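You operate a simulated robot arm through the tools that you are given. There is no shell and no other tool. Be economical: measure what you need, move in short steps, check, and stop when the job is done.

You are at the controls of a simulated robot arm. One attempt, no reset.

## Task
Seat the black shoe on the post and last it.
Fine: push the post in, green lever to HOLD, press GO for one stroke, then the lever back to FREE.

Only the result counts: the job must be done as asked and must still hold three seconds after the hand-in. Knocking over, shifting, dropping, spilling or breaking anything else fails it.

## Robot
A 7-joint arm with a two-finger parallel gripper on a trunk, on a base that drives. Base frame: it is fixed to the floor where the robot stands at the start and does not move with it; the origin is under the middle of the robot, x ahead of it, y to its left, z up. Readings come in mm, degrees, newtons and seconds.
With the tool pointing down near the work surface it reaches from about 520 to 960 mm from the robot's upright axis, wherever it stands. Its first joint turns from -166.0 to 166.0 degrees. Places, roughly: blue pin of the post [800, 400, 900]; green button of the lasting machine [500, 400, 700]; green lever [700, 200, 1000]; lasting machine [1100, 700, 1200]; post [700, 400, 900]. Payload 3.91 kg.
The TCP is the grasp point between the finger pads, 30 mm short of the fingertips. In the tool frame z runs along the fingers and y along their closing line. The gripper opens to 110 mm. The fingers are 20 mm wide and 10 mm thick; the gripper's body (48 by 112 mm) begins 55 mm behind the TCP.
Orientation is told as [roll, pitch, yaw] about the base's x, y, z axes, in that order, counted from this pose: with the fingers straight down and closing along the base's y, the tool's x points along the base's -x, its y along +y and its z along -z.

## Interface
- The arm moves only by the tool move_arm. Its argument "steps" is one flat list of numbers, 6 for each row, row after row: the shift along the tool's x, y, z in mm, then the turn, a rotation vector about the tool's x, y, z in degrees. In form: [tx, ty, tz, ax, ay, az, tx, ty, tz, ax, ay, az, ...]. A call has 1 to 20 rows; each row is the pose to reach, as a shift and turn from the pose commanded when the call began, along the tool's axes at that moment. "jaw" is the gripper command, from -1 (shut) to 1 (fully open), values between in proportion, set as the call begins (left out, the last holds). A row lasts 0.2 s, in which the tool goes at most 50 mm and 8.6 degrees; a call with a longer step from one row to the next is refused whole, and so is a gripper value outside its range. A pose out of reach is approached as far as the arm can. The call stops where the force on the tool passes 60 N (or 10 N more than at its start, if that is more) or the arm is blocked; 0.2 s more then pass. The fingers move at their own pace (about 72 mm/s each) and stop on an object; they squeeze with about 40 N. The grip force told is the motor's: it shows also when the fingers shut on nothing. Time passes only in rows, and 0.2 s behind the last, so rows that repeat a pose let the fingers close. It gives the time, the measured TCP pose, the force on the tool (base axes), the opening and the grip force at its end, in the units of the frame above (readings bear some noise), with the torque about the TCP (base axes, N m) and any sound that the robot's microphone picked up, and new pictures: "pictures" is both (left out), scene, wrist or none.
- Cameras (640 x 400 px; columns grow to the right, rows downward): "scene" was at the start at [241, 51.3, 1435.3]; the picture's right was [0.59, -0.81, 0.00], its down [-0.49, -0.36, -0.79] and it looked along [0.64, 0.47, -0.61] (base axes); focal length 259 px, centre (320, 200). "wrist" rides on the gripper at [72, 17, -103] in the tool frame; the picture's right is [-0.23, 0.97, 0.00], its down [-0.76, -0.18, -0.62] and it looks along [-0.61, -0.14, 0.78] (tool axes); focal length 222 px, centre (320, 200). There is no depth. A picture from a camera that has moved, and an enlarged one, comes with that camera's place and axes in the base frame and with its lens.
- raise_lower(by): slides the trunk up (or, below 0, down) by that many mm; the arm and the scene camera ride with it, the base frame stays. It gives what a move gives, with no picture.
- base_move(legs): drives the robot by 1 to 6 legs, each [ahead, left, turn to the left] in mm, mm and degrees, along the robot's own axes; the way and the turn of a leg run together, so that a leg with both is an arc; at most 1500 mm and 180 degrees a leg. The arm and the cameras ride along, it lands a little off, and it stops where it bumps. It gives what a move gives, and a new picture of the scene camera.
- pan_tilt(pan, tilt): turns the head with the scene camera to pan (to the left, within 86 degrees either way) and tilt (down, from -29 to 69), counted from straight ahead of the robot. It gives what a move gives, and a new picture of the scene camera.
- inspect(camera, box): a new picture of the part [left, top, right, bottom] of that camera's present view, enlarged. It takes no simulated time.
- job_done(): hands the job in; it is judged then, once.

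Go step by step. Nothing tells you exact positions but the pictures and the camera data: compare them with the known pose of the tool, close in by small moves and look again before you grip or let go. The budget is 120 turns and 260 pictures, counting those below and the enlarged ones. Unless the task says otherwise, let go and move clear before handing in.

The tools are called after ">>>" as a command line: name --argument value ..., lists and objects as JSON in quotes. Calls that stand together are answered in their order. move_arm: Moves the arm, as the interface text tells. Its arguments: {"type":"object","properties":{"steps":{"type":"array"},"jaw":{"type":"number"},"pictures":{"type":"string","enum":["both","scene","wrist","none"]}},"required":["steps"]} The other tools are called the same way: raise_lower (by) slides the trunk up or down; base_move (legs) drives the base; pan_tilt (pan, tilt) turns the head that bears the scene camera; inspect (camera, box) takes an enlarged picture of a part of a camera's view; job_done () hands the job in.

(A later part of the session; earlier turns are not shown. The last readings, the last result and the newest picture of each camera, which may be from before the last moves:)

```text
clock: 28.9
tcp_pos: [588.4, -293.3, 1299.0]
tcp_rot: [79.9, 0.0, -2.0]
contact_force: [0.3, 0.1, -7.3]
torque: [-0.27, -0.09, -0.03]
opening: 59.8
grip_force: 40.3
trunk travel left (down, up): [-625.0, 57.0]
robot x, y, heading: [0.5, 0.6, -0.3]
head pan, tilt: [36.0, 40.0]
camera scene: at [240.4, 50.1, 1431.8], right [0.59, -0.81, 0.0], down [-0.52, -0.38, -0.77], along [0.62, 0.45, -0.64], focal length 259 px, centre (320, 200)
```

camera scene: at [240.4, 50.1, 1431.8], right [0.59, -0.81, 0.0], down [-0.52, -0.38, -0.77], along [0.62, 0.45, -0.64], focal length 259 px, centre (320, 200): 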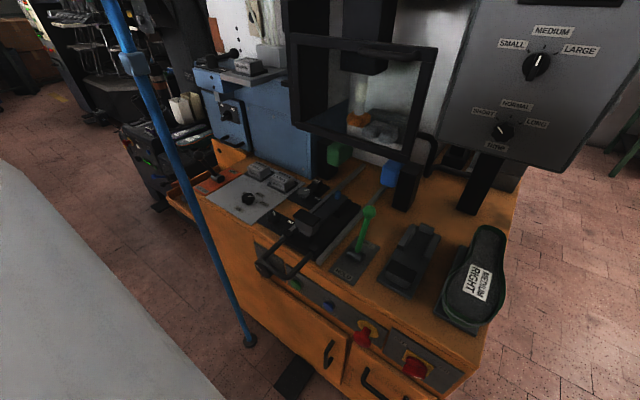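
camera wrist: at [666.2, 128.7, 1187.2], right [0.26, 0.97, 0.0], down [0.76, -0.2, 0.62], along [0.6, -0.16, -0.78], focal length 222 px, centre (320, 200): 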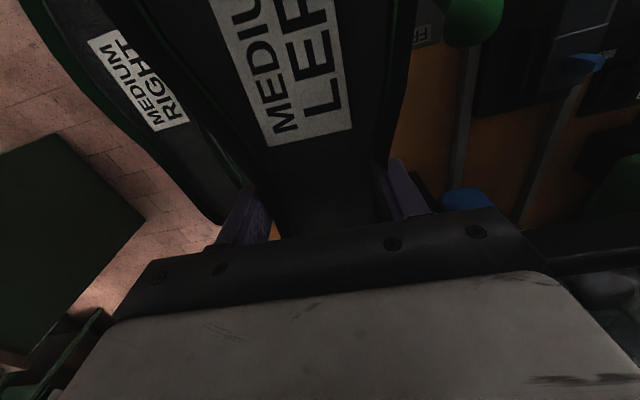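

>>> inspect --camera "scene" --box '[290, 170, 350, 230]'

>>> inspect --camera "scene" --box '[370, 210, 450, 300]'

>>> move_arm --steps '[0, 0, 0, 8, 0, 0, 0, 0, 0, 16, 0, 0, 0, 0, 0, 24, 0, 0, 0, 0, 0, 32, 0, 0, 0, 0, 0, 40, 0, 0, 0, 0, 0, 48, 0, 0, 0, 0, 0, 56, 0, 0, 0, 0, 0, 64, 0, 0, 0, 0, 0, 72, 0, 0, 0, 0, 0, 80, 0, 0, 0, 0, 0, 80, 0, 0]' --pictures "none"

```text
6.67 times, centred on (320, 200) of scene
camera zoom: at [240.4, 50.1, 1431.8], right [0.59, -0.81, 0.0], down [-0.52, -0.38, -0.77], along [0.62, 0.45, -0.64], focal length 1728 px, centre (320, 200)
```

zoom: 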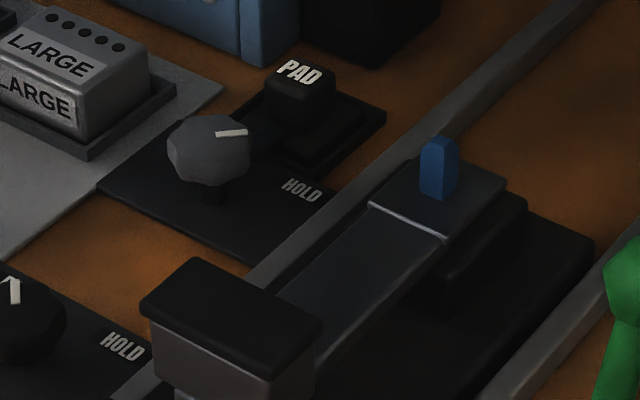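

```text
4.44 times, centred on (410, 255) of scene
camera zoom: at [240.4, 50.1, 1431.8], right [0.59, -0.81, 0.0], down [-0.52, -0.38, -0.77], along [0.62, 0.45, -0.64], focal length 1152 px, centre (-80, -44)
```

zoom: 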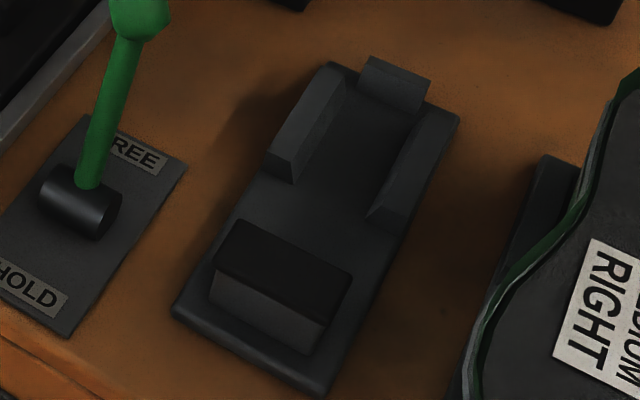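

```text
clock: 30.8
tcp_pos: [593.3, -302.1, 1244.4]
tcp_rot: [20.8, 0.9, -1.4]
contact_force: [-0.4, -0.4, -6.8]
torque: [-0.07, -0.12, 0.0]
opening: 59.7
grip_force: 40.4
out of reach, approached as far as the arm can: row 4, 5, 6, 7, 8, 9
trunk travel left (down, up): [-625.0, 57.0]
robot x, y, heading: [-3.3, -0.1, -0.0]
head pan, tilt: [36.0, 40.0]
stopped in row 9: the arm was blocked; the commanded pose is now the measured one
```

The arm hit a limit there; I'll continue unrolling while moving forward and left into easier reach.

>>> move_arm --steps '[-10, 39, 6, 0, 0, 0, -20, 77, 20, 7, 0, 0, -30, 116, 28, 14, 0, 0, -35, 150, 35, 20.8, 0, 0, -35, 150, 35, 20.8, 0, 0]' --pictures "scene"

```text
clock: 32.0
tcp_pos: [633.7, -150.8, 1263.4]
tcp_rot: [0.2, 0.9, -1.2]
contact_force: [-0.4, -0.9, -6.9]
torque: [0.01, -0.11, -0.03]
opening: 59.7
grip_force: 40.2
trunk travel left (down, up): [-625.0, 57.0]
robot x, y, heading: [2.1, 0.2, -0.3]
head pan, tilt: [36.0, 40.0]
camera scene: at [240.3, 49.8, 1431.8], right [0.59, -0.81, 0.0], down [-0.52, -0.38, -0.77], along [0.62, 0.45, -0.64], focal length 259 px, centre (320, 200)
```

scene: 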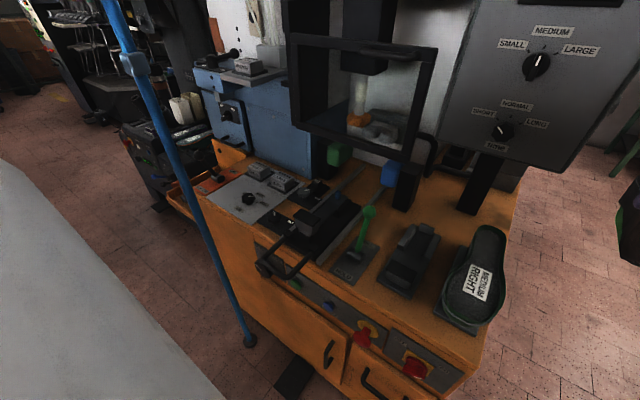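

Next I hover to the right of the post so the wrist camera can measure the pin while the shoe is held.

>>> move_arm --steps '[-12, 43, 8, 0.2, -0.9, 0.8, -24, 85, 16, 0.2, -0.9, 0.8, -36, 128, 24, 0.2, -0.9, 0.8, -48, 170, 32, 0.2, -0.9, 0.8, -60, 213, 41, 0.2, -0.9, 0.8, -72, 255, 49, 0.2, -0.9, 0.8, -84, 298, 57, 0.2, -0.9, 0.8, -96, 340, 65, 0.2, -0.9, 0.8, -108, 383, 73, 0.2, -0.9, 0.8, -108, 383, 73, 0.2, -0.9, 0.8]' --pictures "both"

>>> inspect --camera "wrist" --box '[360, 0, 600, 200]'

>>> inspect --camera "scene" --box '[260, 120, 440, 280]'

```text
clock: 33.9
tcp_pos: [737.9, 167.8, 1197.0]
tcp_rot: [-2.1, 0.6, -4.0]
contact_force: [-7.5, -21.7, -7.0]
torque: [-0.16, -0.1, -0.75]
opening: 61.5
grip_force: 39.9
trunk travel left (down, up): [-625.0, 57.0]
robot x, y, heading: [0.8, -1.0, -0.9]
head pan, tilt: [36.0, 40.0]
stopped in row 9: the force on the tool passed its limit at 70 N (the readings are from after the stop); the commanded pose is now the measured one
camera scene: at [240.8, 49.4, 1431.7], right [0.58, -0.81, 0.0], down [-0.52, -0.38, -0.77], along [0.62, 0.45, -0.64], focal length 259 px, centre (320, 200)
camera wrist: at [668.1, 191.8, 1300.7], right [0.29, 0.95, -0.04], down [0.75, -0.21, 0.62], along [0.59, -0.21, -0.78], focal length 222 px, centre (320, 200)
```

scene: 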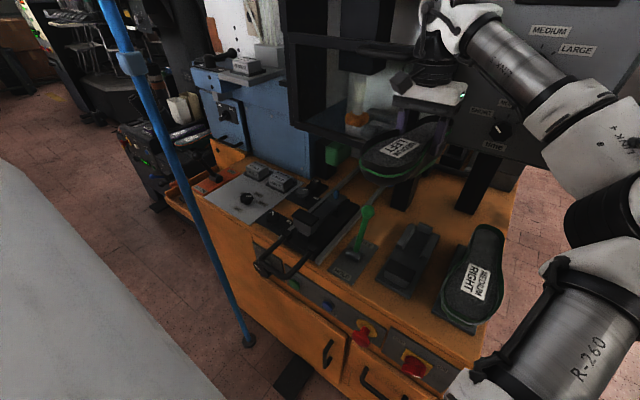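
wrist: 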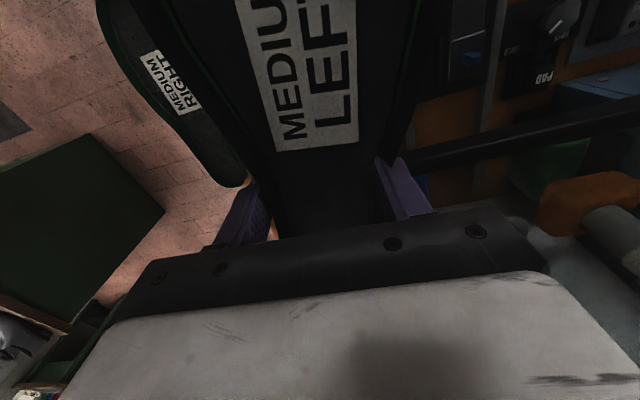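

```text
2.00 times, centred on (480, 100) of wrist
camera zoom: at [668.1, 191.8, 1300.7], right [0.29, 0.95, -0.04], down [0.75, -0.21, 0.62], along [0.59, -0.21, -0.78], focal length 444 px, centre (0, 400)
```

zoom: 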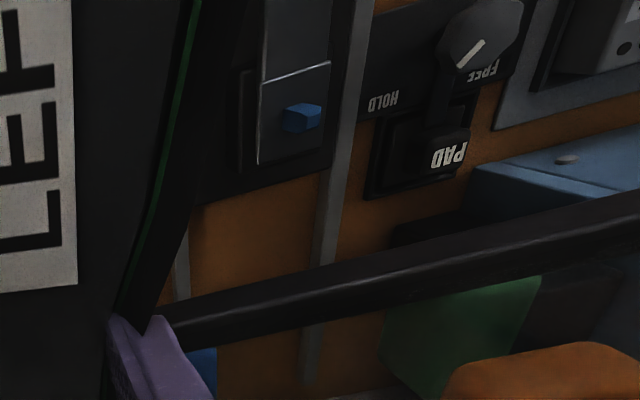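

```text
2.50 times, centred on (350, 200) of scene
camera zoom: at [240.8, 49.4, 1431.7], right [0.58, -0.81, 0.0], down [-0.52, -0.38, -0.77], along [0.62, 0.45, -0.64], focal length 648 px, centre (245, 200)
```

zoom: 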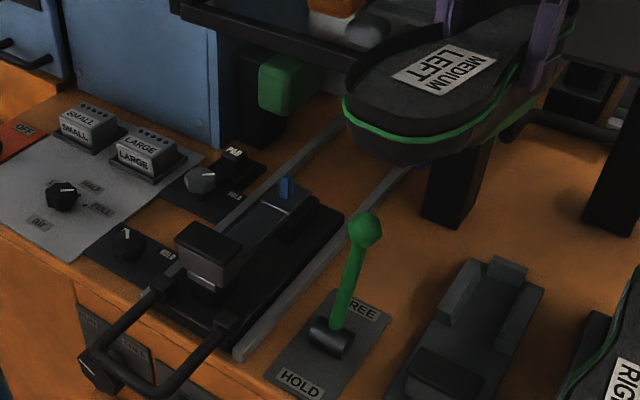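

The shoe or hand touched the machine's guard frame above the bench. I back off gently and check nothing moved.

>>> move_arm --steps '[10, -15, 0, 0, 0, 0, 30, -35, 0, 0, 0, 0, 60, -50, 0, 2, -0.6, -2, 90, -60, 0, 2, -0.6, -2, 90, -60, 0, 2, -0.6, -2]' --pictures "both"

>>> pan_tilt --pan 36 --tilt 20

```text
clock: 35.1
tcp_pos: [643.7, 118.2, 1199.7]
tcp_rot: [-3.6, -0.1, -1.5]
contact_force: [-0.4, 0.7, -7.5]
torque: [0.0, -0.08, -0.01]
opening: 61.5
grip_force: 40.3
trunk travel left (down, up): [-625.0, 57.0]
robot x, y, heading: [0.8, 0.1, -0.1]
head pan, tilt: [36.0, 40.0]
camera scene: at [240.7, 49.3, 1431.7], right [0.58, -0.81, 0.0], down [-0.52, -0.38, -0.77], along [0.62, 0.45, -0.64], focal length 259 px, centre (320, 200)
camera wrist: at [570.7, 141.8, 1302.6], right [0.25, 0.97, -0.06], down [0.76, -0.16, 0.64], along [0.6, -0.21, -0.77], focal length 222 px, centre (320, 200)
```

scene: 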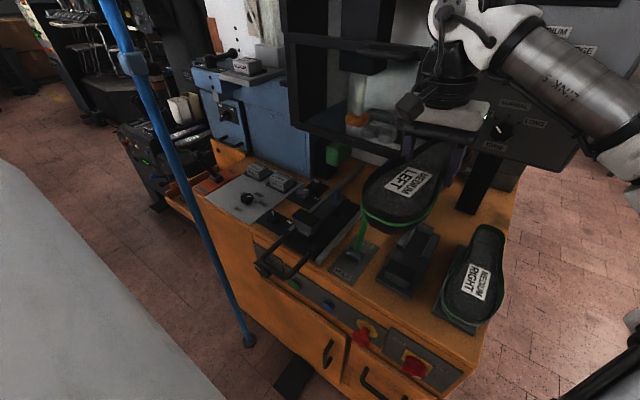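
wrist: 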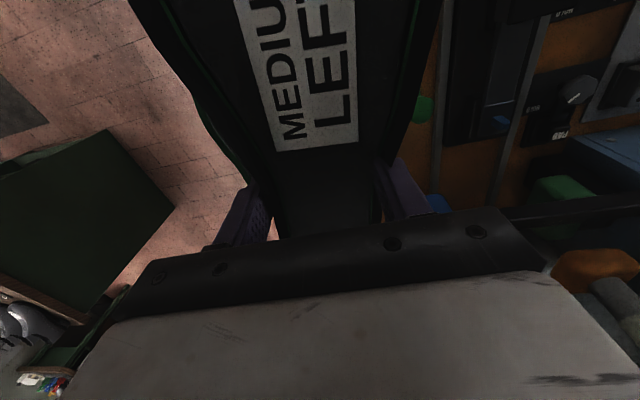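

```text
clock: 35.9
tcp_pos: [643.3, 117.8, 1200.5]
tcp_rot: [-3.5, -0.1, -1.6]
contact_force: [0.7, 0.3, -7.2]
torque: [-0.01, -0.1, -0.02]
opening: 61.4
grip_force: 39.6
trunk travel left (down, up): [-625.0, 57.0]
robot x, y, heading: [0.1, -0.8, -0.0]
head pan, tilt: [36.0, 20.0]
camera scene: at [247.1, 53.9, 1463.1], right [0.58, -0.81, 0.0], down [-0.28, -0.2, -0.94], along [0.76, 0.55, -0.34], focal length 259 px, centre (320, 200)
```

scene: 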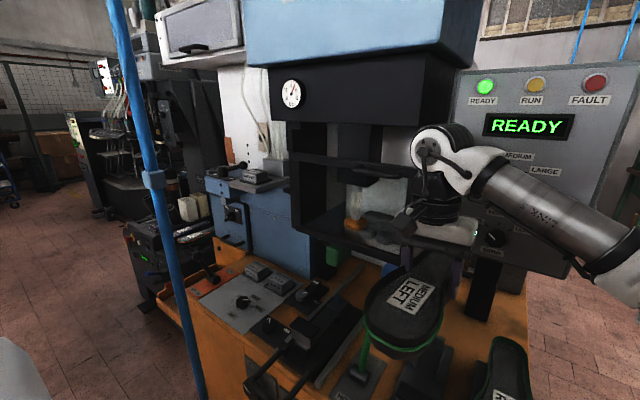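

Nothing fell; the shoe rotated ~4° in the grip. To re-measure the socket and see pin height, I'll raise the tool, then lower the trunk so the scene camera looks from below.

>>> move_arm --steps '[20, -20, -35, -1.8, 0, 0, 40, -40, -70, -3.6, 0, 0, 60, -60, -105, -3.6, 0, 0, 70, -75, -145, -3.6, 0, 0, 70, -90, -190, -3.6, 0, 0, 70, -90, -230, -3.6, 0, 0, 70, -90, -270, -3.6, 0, 0, 70, -90, -300, -3.6, 0, 0, 70, -90, -300, -3.6, 0, 0]' --pictures "scene"

```text
clock: 37.9
tcp_pos: [567.5, 51.4, 1300.7]
tcp_rot: [0.2, -0.3, -1.5]
contact_force: [-0.3, 0.5, -6.0]
torque: [0.0, -0.1, -0.02]
opening: 61.3
grip_force: 39.6
out of reach, approached as far as the arm can: row 3, 4, 5, 6, 7, 8, 9
trunk travel left (down, up): [-625.0, 57.0]
robot x, y, heading: [-5.3, -0.8, -0.2]
head pan, tilt: [36.0, 20.0]
camera scene: at [247.0, 53.8, 1463.2], right [0.58, -0.81, 0.0], down [-0.28, -0.2, -0.94], along [0.76, 0.55, -0.34], focal length 259 px, centre (320, 200)
```

scene: 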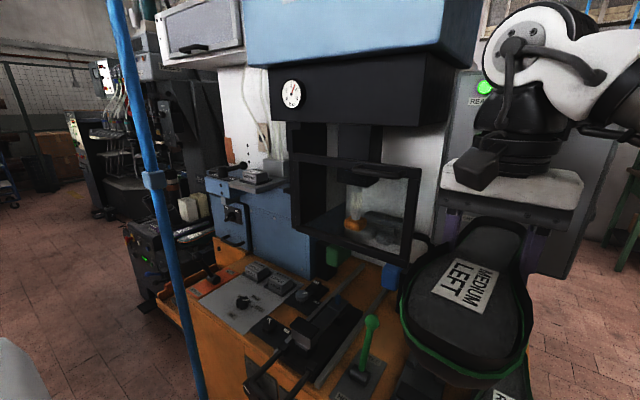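

The arm tops out at z≈1300, so I'll instead repeat the sideways roll (by the path that worked) to re-measure the socket in the new grip.

>>> move_arm --steps '[-5, -36, 0, 0, 0, 0, -10, -72, 0, 0, 0, 0, -20, -106, 0, 0, 0, 0, -25, -146, 0, -8, 0, 0, -30, -186, 0, -16, 0, 0, -30, -226, 0, -24, 0, 0, -30, -266, 0, -32, 0, 0, -30, -306, 0, -40, 0, 0, -30, -341, 0, -48, 0, 0, -30, -351, 0, -56, 0, 0, -25, -351, 0, -64, 0, 0, -20, -348, 0, -72, 0, 0, -20, -345, 0, -80, 0, 0, -20, -345, 0, -80, 0, 0]' --pictures "none"

>>> move_arm --steps '[15, 0, 0, 0, 8, 0, 30, 0, 0, 0, 16, 0, 45, 0, 0, 0, 24, 0, 60, 0, 0, 0, 32, 0, 70, 0, 0, 0, 40, 0, 70, 0, 0, 0, 48, 0, 70, 0, 0, 0, 48, 0]' --pictures "none"

>>> pan_tilt --pan -30 --tilt 52

>>> inspect --camera "scene" --box '[210, 70, 370, 200]'

```text
clock: 40.9
tcp_pos: [577.0, -293.4, 1303.2]
tcp_rot: [80.1, 0.0, -1.5]
contact_force: [-1.0, 0.6, -6.5]
torque: [-0.26, -0.09, -0.02]
opening: 60.0
grip_force: 40.2
out of reach, approached as far as the arm can: row 3, 9, 10, 11
trunk travel left (down, up): [-625.0, 57.0]
robot x, y, heading: [-3.4, -2.6, -0.3]
head pan, tilt: [36.0, 20.0]
```

```text
clock: 42.5
tcp_pos: [486.0, -132.5, 1351.6]
tcp_rot: [75.1, 5.9, 40.7]
contact_force: [0.2, 0.0, -5.4]
torque: [-0.17, -0.23, -0.02]
opening: 60.0
grip_force: 40.0
out of reach, approached as far as the arm can: row 1, 2, 3, 4, 5, 6, 7
trunk travel left (down, up): [-625.0, 57.0]
robot x, y, heading: [-2.5, -0.6, -0.0]
head pan, tilt: [36.0, 20.0]
```

```text
clock: 43.9
tcp_pos: [486.3, -135.3, 1351.0]
tcp_rot: [75.2, 5.7, 40.5]
contact_force: [0.7, -0.3, -6.2]
torque: [-0.12, -0.23, 0.03]
opening: 60.1
grip_force: 40.0
trunk travel left (down, up): [-625.0, 57.0]
robot x, y, heading: [2.3, 0.6, -0.1]
head pan, tilt: [-30.0, 52.0]
camera scene: at [236.3, -38.5, 1415.0], right [-0.5, -0.86, 0.0], down [-0.68, 0.4, -0.62], along [0.53, -0.31, -0.79], focal length 259 px, centre (320, 200)
```

scene: 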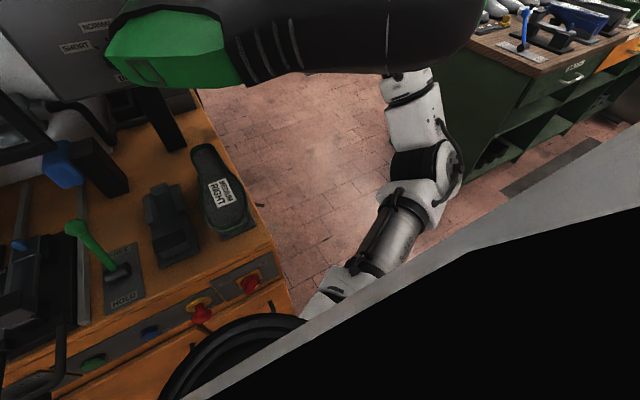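

```text
3.08 times, centred on (290, 135) of scene
camera zoom: at [236.3, -38.5, 1415.0], right [-0.5, -0.86, 0.0], down [-0.68, 0.4, -0.62], along [0.53, -0.31, -0.79], focal length 798 px, centre (412, 400)
```

zoom: 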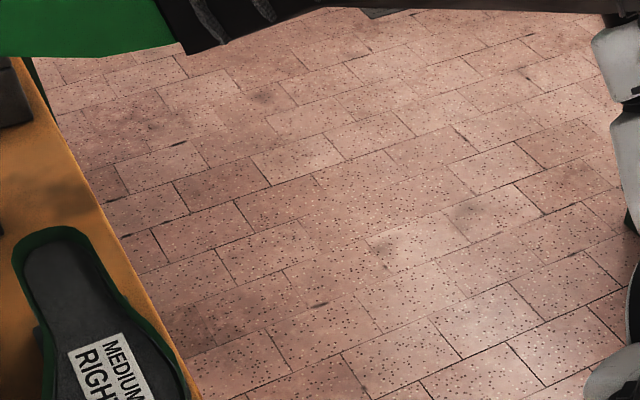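

>>> pan_tilt --pan -20 --tilt 25

>>> move_arm --steps '[0, 0, 0, -8, 0, 0, 0, 0, 0, -16, 0, 0, 0, 0, 0, -24, 0, 0, 0, 0, 0, -32, 0, 0, 0, 0, 0, -32, 0, 0]' --pictures "scene"

```text
clock: 44.8
tcp_pos: [485.1, -135.3, 1350.7]
tcp_rot: [75.1, 5.7, 40.5]
contact_force: [1.0, -0.3, -6.5]
torque: [-0.14, -0.18, -0.03]
opening: 59.6
grip_force: 40.0
trunk travel left (down, up): [-625.0, 57.0]
robot x, y, heading: [1.7, -0.7, -0.2]
head pan, tilt: [-20.0, 25.0]
camera scene: at [257.8, -32.6, 1455.0], right [-0.35, -0.94, 0.0], down [-0.4, 0.15, -0.91], along [0.85, -0.31, -0.42], focal length 259 px, centre (320, 200)
```

scene: 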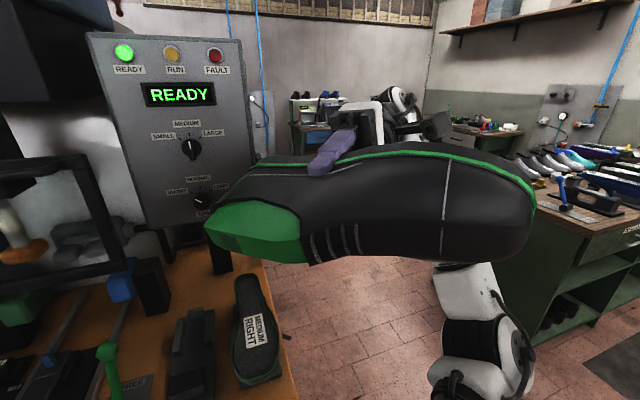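

```text
clock: 46.0
tcp_pos: [487.4, -134.4, 1351.6]
tcp_rot: [107.2, 5.7, 40.6]
contact_force: [0.1, -0.6, -8.0]
torque: [-0.13, -0.24, 0.02]
opening: 59.4
grip_force: 39.7
trunk travel left (down, up): [-625.0, 57.0]
robot x, y, heading: [1.4, -0.9, -0.1]
head pan, tilt: [-20.0, 25.0]
camera scene: at [257.7, -32.7, 1455.1], right [-0.35, -0.94, 0.0], down [-0.4, 0.15, -0.91], along [0.85, -0.31, -0.42], focal length 259 px, centre (320, 200)
```

scene: 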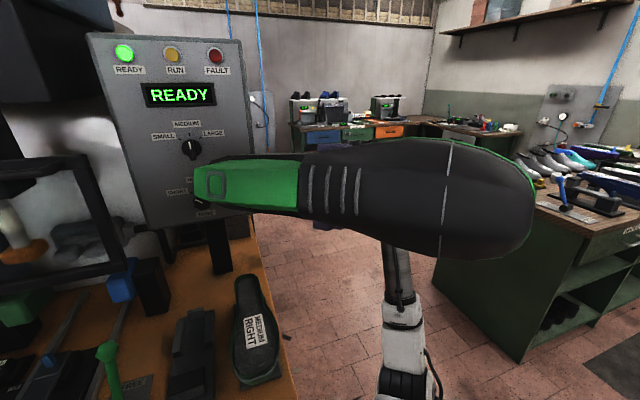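

>>> inspect --camera "scene" --box '[170, 120, 360, 260]'

>>> move_arm --steps '[0, 0, 0, 8, 0, 0, 0, 0, 0, 16, 0, 0, 0, 0, 0, 20, 0, 0, 0, 0, 0, 20, 0, 0]' --pictures "none"

>>> inspect --camera "scene" --box '[170, 120, 360, 260]'

```text
2.86 times, centred on (265, 190) of scene
camera zoom: at [257.7, -32.7, 1455.1], right [-0.35, -0.94, 0.0], down [-0.4, 0.15, -0.91], along [0.85, -0.31, -0.42], focal length 740 px, centre (477, 229)
```

zoom: 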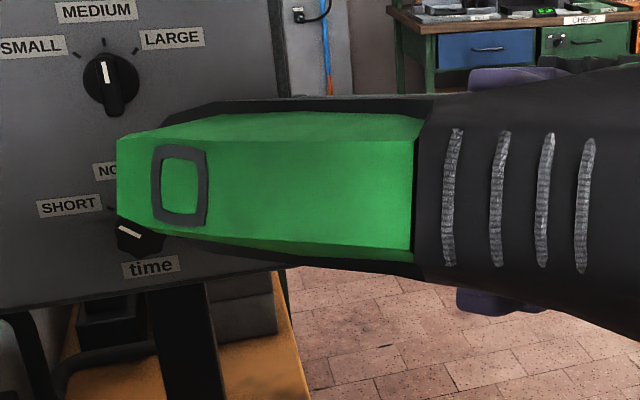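

```text
clock: 47.0
tcp_pos: [488.5, -134.0, 1352.3]
tcp_rot: [87.1, 5.8, 40.6]
contact_force: [0.0, -0.4, -7.2]
torque: [-0.17, -0.26, 0.0]
opening: 59.9
grip_force: 39.8
trunk travel left (down, up): [-625.0, 57.0]
robot x, y, heading: [0.8, 0.0, -0.1]
head pan, tilt: [-20.0, 25.0]
```

```text
2.86 times, centred on (265, 190) of scene
camera zoom: at [257.8, -32.7, 1455.1], right [-0.35, -0.94, 0.0], down [-0.4, 0.15, -0.91], along [0.85, -0.31, -0.42], focal length 740 px, centre (477, 229)
```

zoom: 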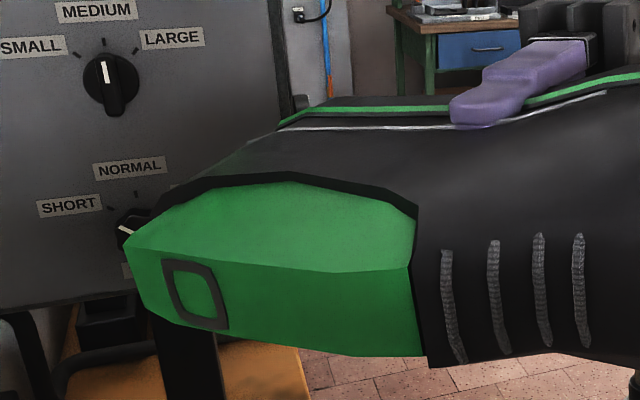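

Clean re-measurement: the socket sits at tool (−62, +1, +99) mm, so no lasting slip. But seating will bring the upright hand very close to the guard at x≈770, so I'll put the shoe back on its stand and regrasp it with the hand leaning back toward the robot. First unroll along the known path.

>>> move_arm --steps '[5, -10, -29, 0.8, -7.1, -0.1, 10, -20, -58, 1.6, -14.1, -0.3, 16, -31, -88, 2.4, -21.2, -0.4, 21, -41, -117, 3.1, -28.3, -0.5, 26, -51, -146, 3.9, -35.3, -0.7, 31.3, -61.4, -175.7, 4.7, -42.4, -0.8, 31.3, -61.4, -175.7, 4.7, -42.4, -0.8]' --pictures "none"

>>> move_arm --steps '[0, 0, -3, 8, 0, 0, -5, -1, -6, 16, 0, 0, -10, -1, -6, 24, 0, 0, -10, 1, 4, 32, 0, 0, -10, 7, 39, 40, 0, 0, -10, 14, 78, 48, 0, 0, -10, 21, 117, 56, 0, 0, -10, 28, 157, 64, 0, 0, -10, 35, 196, 72, 0, 0, -10, 42, 235, 80, 0, 0, -10, 42, 235, 80, 0, 0]' --pictures "wrist"

>>> pan_tilt --pan 30 --tilt 42

```text
clock: 48.6
tcp_pos: [577.5, -294.9, 1303.2]
tcp_rot: [79.9, -0.1, -1.6]
contact_force: [0.0, -0.3, -5.9]
torque: [-0.26, -0.06, 0.0]
opening: 59.9
grip_force: 40.0
trunk travel left (down, up): [-625.0, 57.0]
robot x, y, heading: [-2.9, 2.0, -0.2]
head pan, tilt: [-20.0, 25.0]
```

```text
clock: 51.0
tcp_pos: [593.6, -57.6, 1295.2]
tcp_rot: [1.0, 0.2, -0.9]
contact_force: [-0.4, 0.0, -7.4]
torque: [0.02, -0.09, 0.02]
opening: 59.7
grip_force: 39.9
out of reach, approached as far as the arm can: row 2, 3, 4, 10, 11
trunk travel left (down, up): [-625.0, 57.0]
robot x, y, heading: [-2.9, 1.0, -0.1]
head pan, tilt: [-20.0, 25.0]
camera wrist: at [520.0, -42.2, 1399.2], right [0.24, 0.97, 0.02], down [0.76, -0.2, 0.62], along [0.6, -0.14, -0.79], focal length 222 px, centre (320, 200)
```

wrist: 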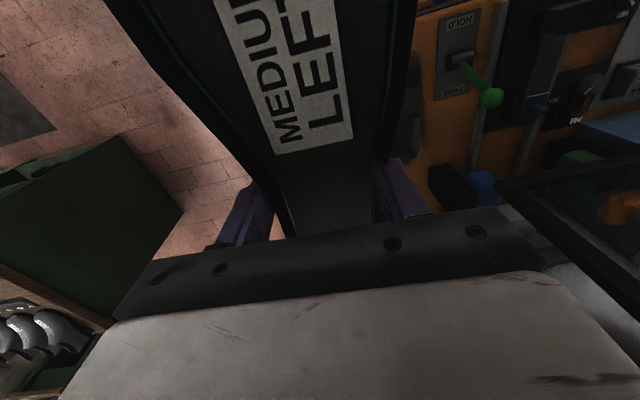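

```text
clock: 52.2
tcp_pos: [592.5, -54.5, 1295.6]
tcp_rot: [0.8, 0.1, -0.9]
contact_force: [0.0, 0.0, -6.9]
torque: [0.03, -0.06, -0.02]
opening: 60.0
grip_force: 39.6
trunk travel left (down, up): [-625.0, 57.0]
robot x, y, heading: [2.7, 0.7, -0.2]
head pan, tilt: [30.0, 42.0]
camera scene: at [244.1, 40.8, 1428.9], right [0.5, -0.87, 0.0], down [-0.58, -0.33, -0.74], along [0.65, 0.37, -0.67], focal length 259 px, centre (320, 200)
```

scene: 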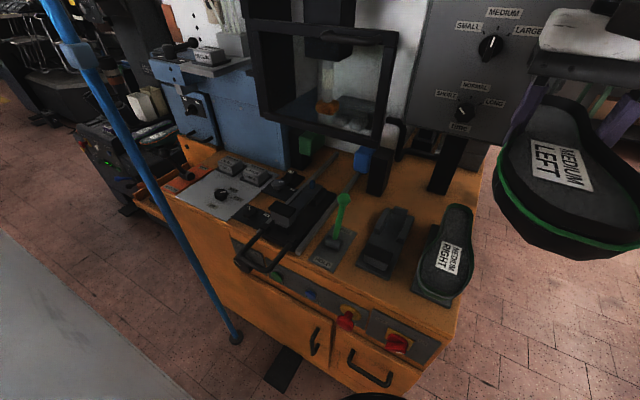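

Upright again. Now carrying the shoe back to above its stand.

>>> move_arm --steps '[-17.5, 20.5, 25.5, 0.4, 0, 1, -35, 41, 51, 0.8, 0, 2.1, -52.5, 62, 77, 0.8, 0, 2.1, -70, 82.5, 102.5, 0.8, 0, 2.1, -87.5, 103, 128, 0.8, 0, 2.1, -105, 124, 154, 0.8, 0, 2.1, -122, 144.5, 180, 0.8, 0, 2.1, -139.4, 165.3, 205, 0.8, 0, 2.1, -139.4, 165.3, 205, 0.8, 0, 2.1]' --pictures "scene"

>>> inspect --camera "scene" --box '[310, 130, 510, 300]'

```text
clock: 54.2
tcp_pos: [735.9, 104.9, 1093.4]
tcp_rot: [-0.8, -0.1, -3.5]
contact_force: [0.4, -1.1, -6.3]
torque: [-0.01, -0.08, -0.06]
opening: 59.6
grip_force: 40.4
trunk travel left (down, up): [-625.0, 57.0]
robot x, y, heading: [-4.9, -1.0, -0.1]
head pan, tilt: [30.0, 42.0]
camera scene: at [243.8, 40.7, 1428.9], right [0.5, -0.87, 0.0], down [-0.58, -0.33, -0.74], along [0.65, 0.37, -0.67], focal length 259 px, centre (320, 200)
```

scene: 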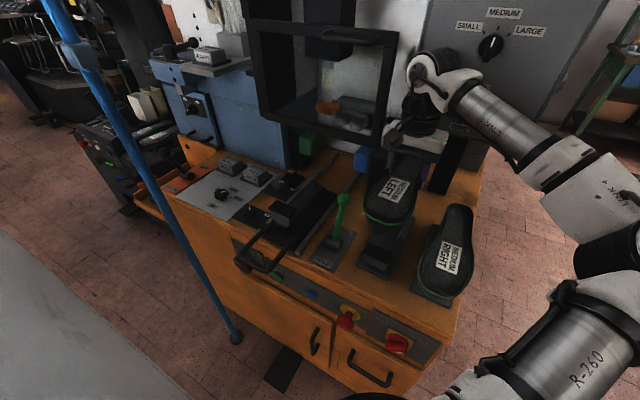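

```text
2.35 times, centred on (410, 215) of scene
camera zoom: at [243.8, 40.7, 1428.9], right [0.5, -0.87, 0.0], down [-0.58, -0.33, -0.74], along [0.65, 0.37, -0.67], focal length 610 px, centre (108, 165)
```

zoom: 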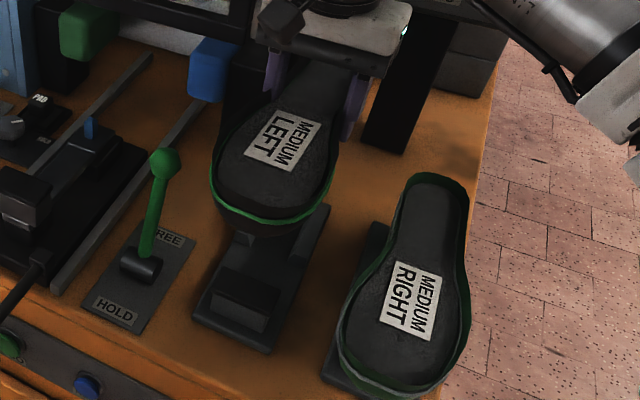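

>>> move_arm --steps '[1, 4, 10, -0.8, 0, -0.5, 1, 4, 40, -0.8, 0, -0.5, 1, 4, 70, -0.8, 0, -0.5, 1, 4, 95, -0.8, 0, -0.5, 1, 4, 110, -0.8, 0, -0.5, 1, 4, 110, -0.8, 0, -0.5]' --pictures "scene"

>>> inspect --camera "scene" --box '[310, 130, 510, 300]'

```text
clock: 55.6
tcp_pos: [734.3, 107.8, 983.0]
tcp_rot: [0.0, -0.1, -3.0]
contact_force: [0.2, -0.2, -6.7]
torque: [-0.01, -0.07, 0.01]
opening: 59.6
grip_force: 39.9
trunk travel left (down, up): [-625.0, 57.0]
robot x, y, heading: [2.1, -2.6, -0.4]
head pan, tilt: [30.0, 42.0]
camera scene: at [244.1, 41.0, 1428.8], right [0.5, -0.87, 0.0], down [-0.58, -0.33, -0.74], along [0.64, 0.37, -0.67], focal length 259 px, centre (320, 200)
```

scene: 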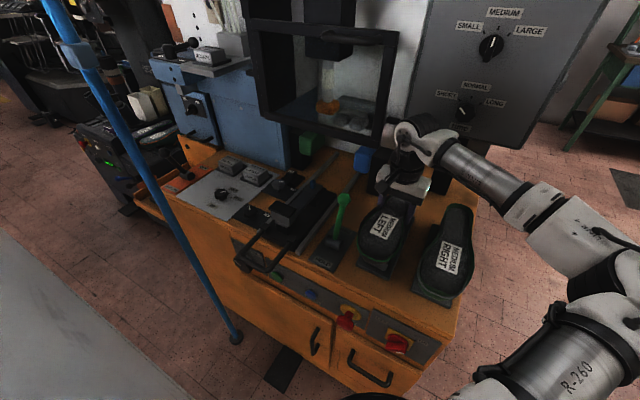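

```text
2.35 times, centred on (410, 215) of scene
camera zoom: at [244.1, 41.0, 1428.8], right [0.5, -0.87, 0.0], down [-0.58, -0.33, -0.74], along [0.64, 0.37, -0.67], focal length 610 px, centre (108, 165)
```

zoom: 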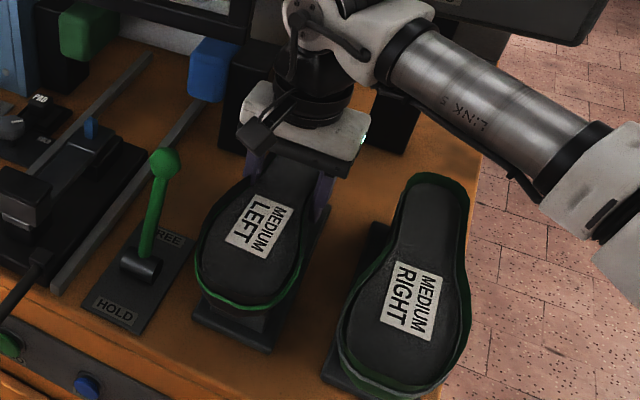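

Good alignment over the stand. Descending slowly, watching force.

>>> move_arm --steps '[0, 1, 8, 0, 0, 0, 0, 1, 15, 0, 0, 0, 0, 1, 22, 0, 0, 0, 0, 1, 28, 0, 0, 0, 0, 1, 33, 0, 0, 0, 0, 1, 36, 0, 0, 0, 0, 1, 39, 0, 0, 0, 0, 1, 39, 0, 0, 0]' --pictures "scene"

```text
clock: 56.6
tcp_pos: [733.4, 108.5, 967.5]
tcp_rot: [0.2, -0.8, -3.0]
contact_force: [-12.0, -2.9, 28.2]
torque: [-0.53, 1.27, 0.06]
opening: 59.8
grip_force: 40.3
trunk travel left (down, up): [-625.0, 57.0]
robot x, y, heading: [-0.9, -1.3, -0.6]
head pan, tilt: [30.0, 42.0]
stopped in row 5: the force on the tool passed its limit at 65 N (the readings are from after the stop); the commanded pose is now the measured one
camera scene: at [239.8, 39.9, 1429.8], right [0.5, -0.87, 0.0], down [-0.58, -0.33, -0.75], along [0.65, 0.37, -0.67], focal length 259 px, centre (320, 200)
```

scene: 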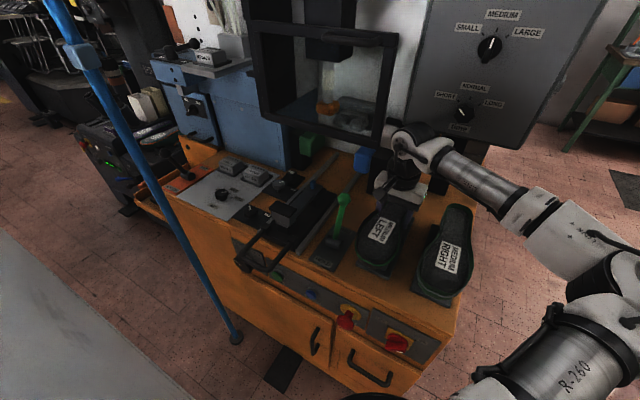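

The heel meets the cradle's back wall; the shoe is a little too far in. I'll lift slightly, shift back 4 mm, and retry.

>>> move_arm --steps '[0, 0, -10, 0, 0.8, 0, 4, 1, -10, 0, 0.8, 0, 4, 1, 0, 0, 0.8, 0, 4, 1, 7, 0, 0.8, 0, 4, 1, 13, 0, 0.8, 0, 4, 1, 18, 0, 0.8, 0, 4, 1, 22, 0, 0.8, 0, 4, 1, 22, 0, 0.8, 0]' --pictures "none"

```text
clock: 58.4
tcp_pos: [730.6, 109.5, 943.6]
tcp_rot: [0.1, -0.1, -3.1]
contact_force: [-1.1, -16.8, 37.7]
torque: [-1.29, 0.05, -0.09]
opening: 60.3
grip_force: 40.3
trunk travel left (down, up): [-625.0, 57.0]
robot x, y, heading: [0.2, -1.2, -0.3]
head pan, tilt: [30.0, 42.0]
```

Seated at the original height. Releasing, lifting, and leaning the hand back 30° before regrasping.

>>> move_arm --steps '[0, 0, 0, 0, 0, 0, 0, 0, 0, 0, 0, 0, 0, 0, -5, 0, 0, 0, 0, 0, -30, 0, 0, 0, 0, 0, -60, 0, 0, 0, 0, 0, -70, 0, -8, 0, 0, 0, -70, 0, -16, -1, -4, 0, -70, 0, -24, -1, -8, 0, -70, 0, -30, -1, -8, 0, -70, 0, -30, -1]' --jaw 1 --pictures "both"

>>> inspect --camera "scene" --box '[310, 130, 510, 300]'

```text
clock: 60.6
tcp_pos: [740.9, 110.7, 1010.8]
tcp_rot: [-0.1, -30.0, -2.1]
contact_force: [0.0, 0.5, -0.3]
torque: [-0.01, 0.0, -0.03]
opening: 109.9
grip_force: 0.1
trunk travel left (down, up): [-625.0, 57.0]
robot x, y, heading: [3.2, -3.2, -0.3]
head pan, tilt: [30.0, 42.0]
camera scene: at [243.6, 40.8, 1428.9], right [0.5, -0.87, 0.0], down [-0.58, -0.33, -0.74], along [0.65, 0.37, -0.67], focal length 259 px, centre (320, 200)
camera wrist: at [626.9, 131.1, 1064.3], right [0.23, 0.97, 0.11], down [0.34, -0.19, 0.92], along [0.91, -0.18, -0.38], focal length 222 px, centre (320, 200)
```

scene: 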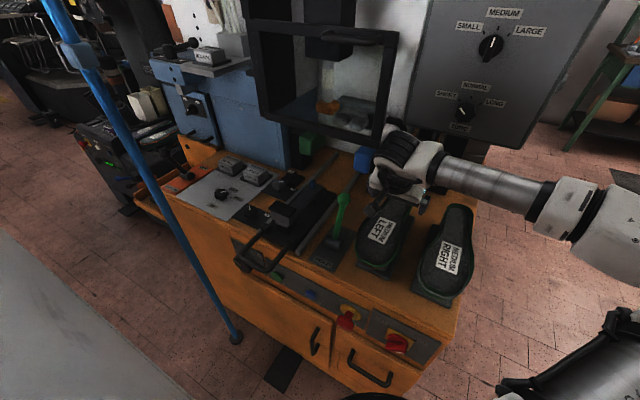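
wrist: 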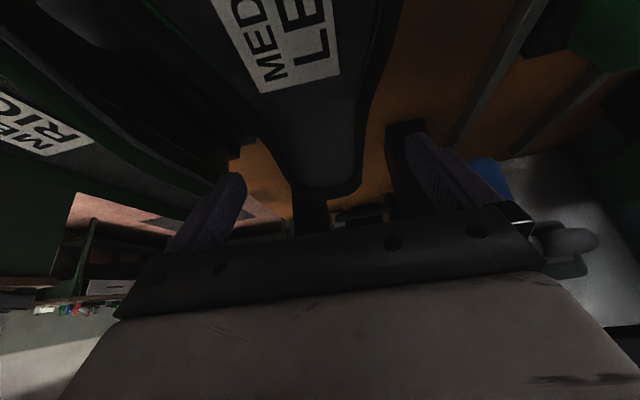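

```text
2.35 times, centred on (410, 215) of scene
camera zoom: at [243.6, 40.8, 1428.9], right [0.5, -0.87, 0.0], down [-0.58, -0.33, -0.74], along [0.65, 0.37, -0.67], focal length 610 px, centre (108, 165)
```

zoom: 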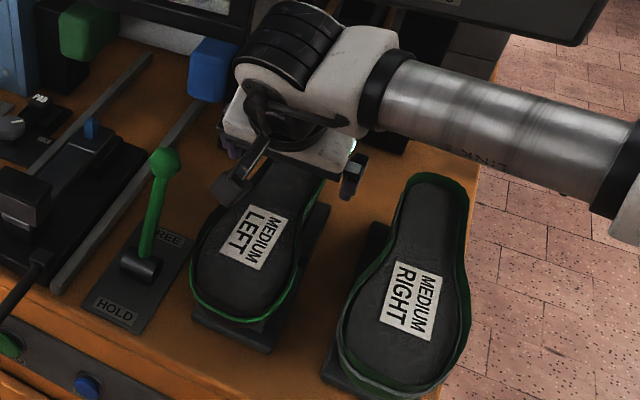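

>>> move_arm --steps '[7, -1, 12, 0, 0, 0, 14, -1, 24, 0, 0, 0, 21, -1, 36, 0, 0, 0, 28, -1, 48.5, 0, 0, 0, 28, -1, 48.5, 0, 0, 0]' --pictures "both"

>>> inspect --camera "scene" --box '[310, 130, 510, 300]'

```text
clock: 61.8
tcp_pos: [741.7, 109.8, 955.0]
tcp_rot: [-0.1, -29.9, -2.0]
contact_force: [0.1, 0.1, -0.5]
torque: [0.0, 0.0, -0.02]
opening: 110.0
grip_force: 0.0
trunk travel left (down, up): [-625.0, 57.0]
robot x, y, heading: [-0.4, 0.9, -0.3]
head pan, tilt: [30.0, 42.0]
camera scene: at [243.5, 40.8, 1429.0], right [0.5, -0.87, 0.0], down [-0.58, -0.33, -0.74], along [0.65, 0.37, -0.67], focal length 259 px, centre (320, 200)
camera wrist: at [626.8, 129.6, 1008.4], right [0.23, 0.97, 0.11], down [0.34, -0.19, 0.92], along [0.91, -0.18, -0.38], focal length 222 px, centre (320, 200)
```

scene: 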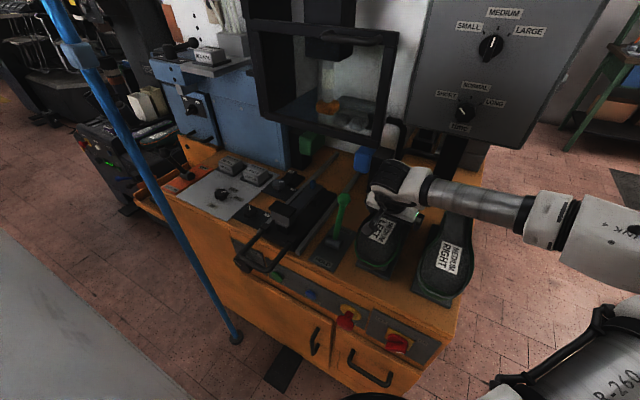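
wrist: 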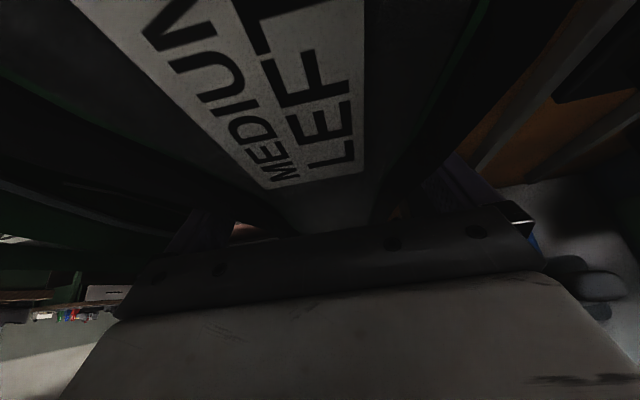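

```text
2.35 times, centred on (410, 215) of scene
camera zoom: at [243.5, 40.8, 1429.0], right [0.5, -0.87, 0.0], down [-0.58, -0.33, -0.74], along [0.65, 0.37, -0.67], focal length 610 px, centre (108, 165)
```

zoom: 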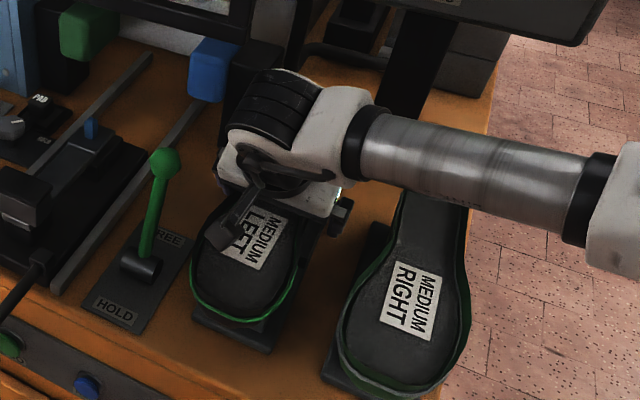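

>>> move_arm --steps '[0, 0, 0, 0, 0, 0, 0, 0, 0, 0, 0, 0, 0, 0, 0, 0, 0, 0, 0, 0, 0, 0, 0, 0]' --jaw -1 --pictures "wrist"

```text
clock: 62.8
tcp_pos: [741.6, 108.6, 955.4]
tcp_rot: [-0.2, -29.8, -2.1]
contact_force: [-0.5, -2.1, 0.0]
torque: [-0.25, -0.07, -0.23]
opening: 59.6
grip_force: 40.0
trunk travel left (down, up): [-625.0, 57.0]
robot x, y, heading: [-2.4, -2.0, -0.1]
head pan, tilt: [30.0, 42.0]
camera wrist: at [627.0, 129.4, 1008.5], right [0.23, 0.97, 0.11], down [0.34, -0.19, 0.92], along [0.91, -0.18, -0.38], focal length 222 px, centre (320, 200)
```

wrist: 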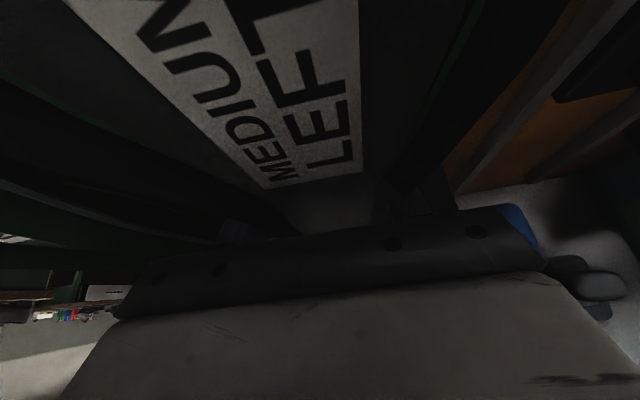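

Regripped with the hand leaning back. Lifting straight up, then back toward the robot, clear of lever and guard.

>>> move_arm --steps '[-5, 0, -8.7, 0, 0, 0, -15, 0, -26, 0, 0, 0, -35, 0, -60.6, 0, 0, 0, -55, 0, -95, 0, 0, 0, -60, 0, -104, 0, 0, 0, -46, -1, -134, 0, 0, 0, -30, -2, -170, 0, 0, 0, -15, -3, -200, 0, 0, 0, -4.8, -3.7, -222, 0, 0, 0, -4.8, -3.7, -222, 0, 0, 0]' --pictures "both"

```text
clock: 65.0
tcp_pos: [634.2, 110.8, 1148.2]
tcp_rot: [-0.1, -29.8, -2.0]
contact_force: [-0.5, 0.7, -5.8]
torque: [-0.02, -0.16, -0.01]
opening: 59.8
grip_force: 40.5
trunk travel left (down, up): [-625.0, 57.0]
robot x, y, heading: [-2.3, -2.0, -0.2]
head pan, tilt: [30.0, 42.0]
camera scene: at [244.3, 40.9, 1428.8], right [0.5, -0.87, 0.0], down [-0.58, -0.33, -0.74], along [0.64, 0.37, -0.67], focal length 259 px, centre (320, 200)
camera wrist: at [520.1, 130.8, 1202.4], right [0.23, 0.97, 0.11], down [0.34, -0.19, 0.92], along [0.91, -0.18, -0.38], focal length 222 px, centre (320, 200)
```

scene: 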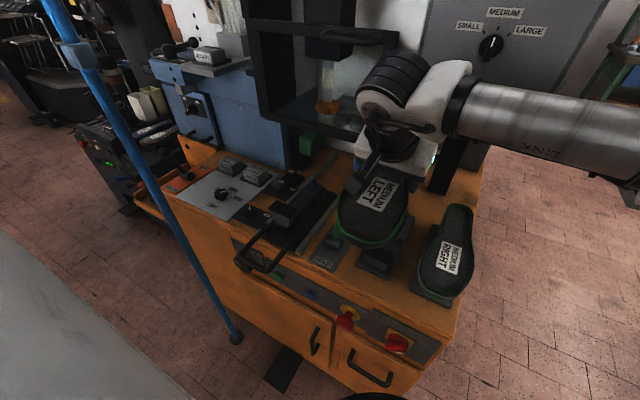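
wrist: 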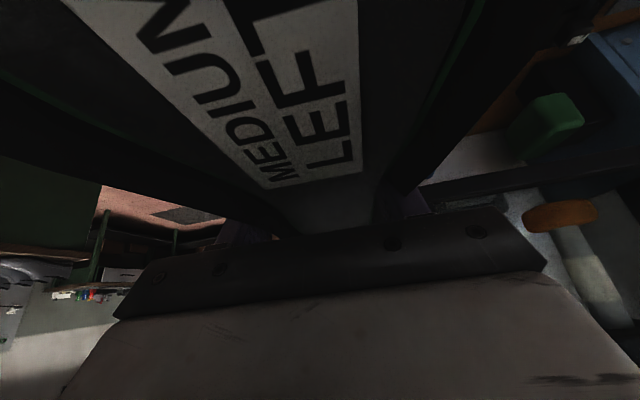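

>>> move_arm --steps '[-3, 10, -12, 0, 0, 0, -2, 50, -13, 0, 0, 0, -1, 95, -13, 0, 0, 0, 0, 140, -14, 0, 0, 0, 1, 185, -14, 0, 0, 0, 1, 225, -15, 0, 0, 0, 1.5, 252, -15, 0, 0, 0, 1.5, 252, -15, 0, 0, 0]' --pictures "both"

>>> pan_tilt --pan 38 --tilt 38

>>> inspect --camera "scene" --box '[230, 100, 410, 260]'

```text
clock: 66.8
tcp_pos: [636.9, 360.4, 1161.7]
tcp_rot: [-0.1, -29.8, -2.1]
contact_force: [0.9, 0.6, -6.0]
torque: [0.01, -0.12, 0.03]
opening: 60.0
grip_force: 39.9
trunk travel left (down, up): [-625.0, 57.0]
robot x, y, heading: [0.9, -2.6, -0.1]
head pan, tilt: [30.0, 42.0]
camera scene: at [244.1, 40.8, 1428.8], right [0.5, -0.87, 0.0], down [-0.58, -0.33, -0.74], along [0.64, 0.37, -0.67], focal length 259 px, centre (320, 200)
camera wrist: at [522.0, 381.5, 1215.4], right [0.23, 0.97, 0.11], down [0.34, -0.19, 0.92], along [0.91, -0.18, -0.38], focal length 222 px, centre (320, 200)
```

scene: 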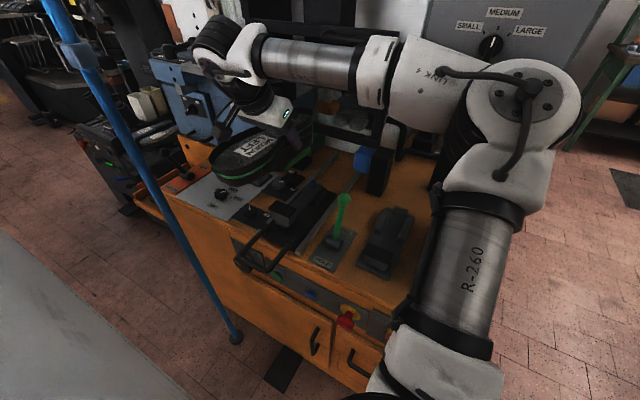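
wrist: 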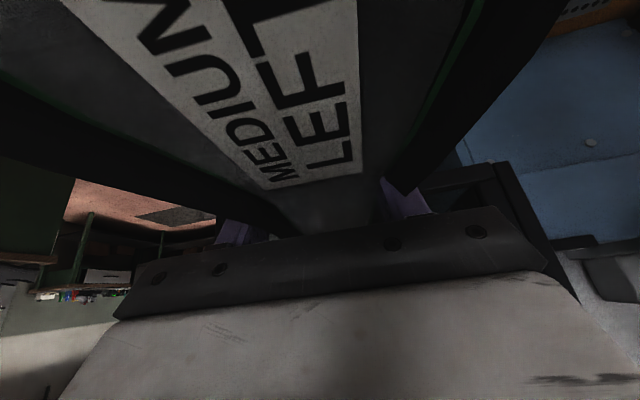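

```text
clock: 67.5
tcp_pos: [636.0, 361.3, 1162.1]
tcp_rot: [0.0, -29.8, -2.1]
contact_force: [0.5, 1.4, -6.6]
torque: [-0.03, -0.16, 0.0]
opening: 59.6
grip_force: 40.1
trunk travel left (down, up): [-625.0, 57.0]
robot x, y, heading: [-2.1, -4.6, -0.1]
head pan, tilt: [38.0, 38.0]
camera scene: at [239.7, 52.4, 1434.7], right [0.61, -0.79, 0.0], down [-0.49, -0.38, -0.79], along [0.62, 0.48, -0.62], focal length 259 px, centre (320, 200)
```

scene: 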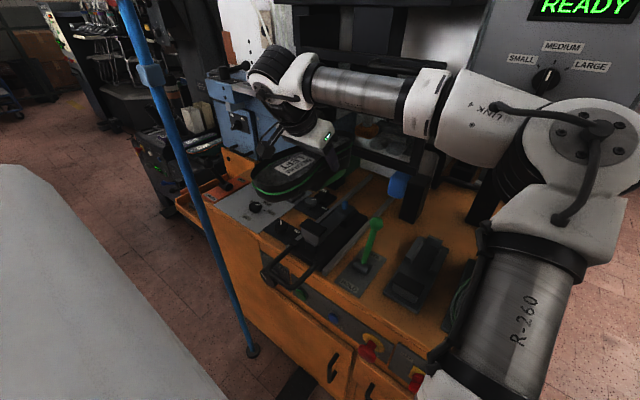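

```text
2.50 times, centred on (320, 180) of scene
camera zoom: at [239.7, 52.4, 1434.7], right [0.61, -0.79, 0.0], down [-0.49, -0.38, -0.79], along [0.62, 0.48, -0.62], focal length 648 px, centre (320, 250)
```

zoom: 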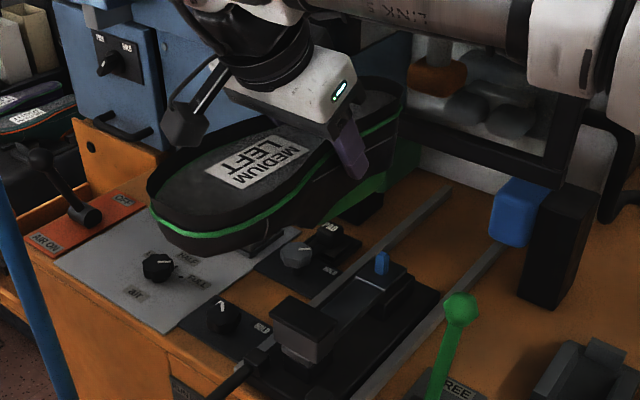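

Shoe is lined up in front of the post. Descending to just above pin-tip height, still in front of the guard.

>>> move_arm --steps '[10, 2, 17, 0, 0, 0, 20, 2, 35, 0, 0, 0, 30, 2, 52, 0, 0, 0, 40, 2, 69, 0, 0, 0, 40, 2, 69, 0, 0, 0]' --pictures "scene"

>>> inspect --camera "scene" --box '[230, 100, 410, 260]'

```text
clock: 68.7
tcp_pos: [634.6, 363.1, 1080.9]
tcp_rot: [0.0, -29.8, -2.0]
contact_force: [0.5, 0.8, -7.3]
torque: [0.02, -0.13, -0.01]
opening: 59.7
grip_force: 40.2
trunk travel left (down, up): [-625.0, 57.0]
robot x, y, heading: [-1.2, -0.4, -0.3]
head pan, tilt: [38.0, 38.0]
camera scene: at [239.6, 52.4, 1434.8], right [0.61, -0.79, 0.0], down [-0.49, -0.38, -0.79], along [0.62, 0.48, -0.62], focal length 259 px, centre (320, 200)
```

scene: 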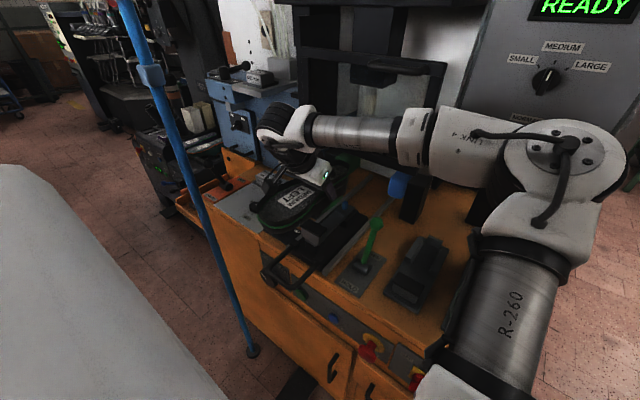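

```text
2.50 times, centred on (320, 180) of scene
camera zoom: at [239.6, 52.4, 1434.8], right [0.61, -0.79, 0.0], down [-0.49, -0.38, -0.79], along [0.62, 0.48, -0.62], focal length 648 px, centre (320, 250)
```

zoom: 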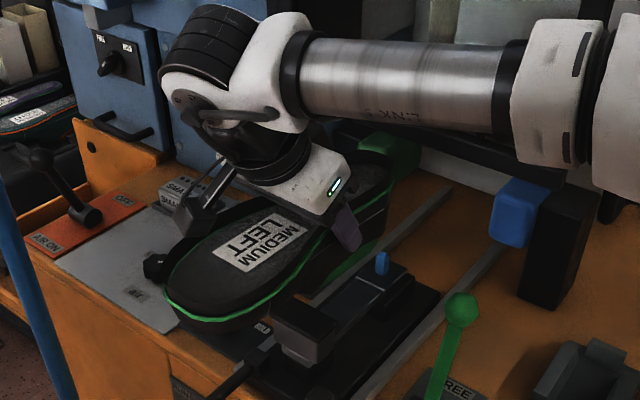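

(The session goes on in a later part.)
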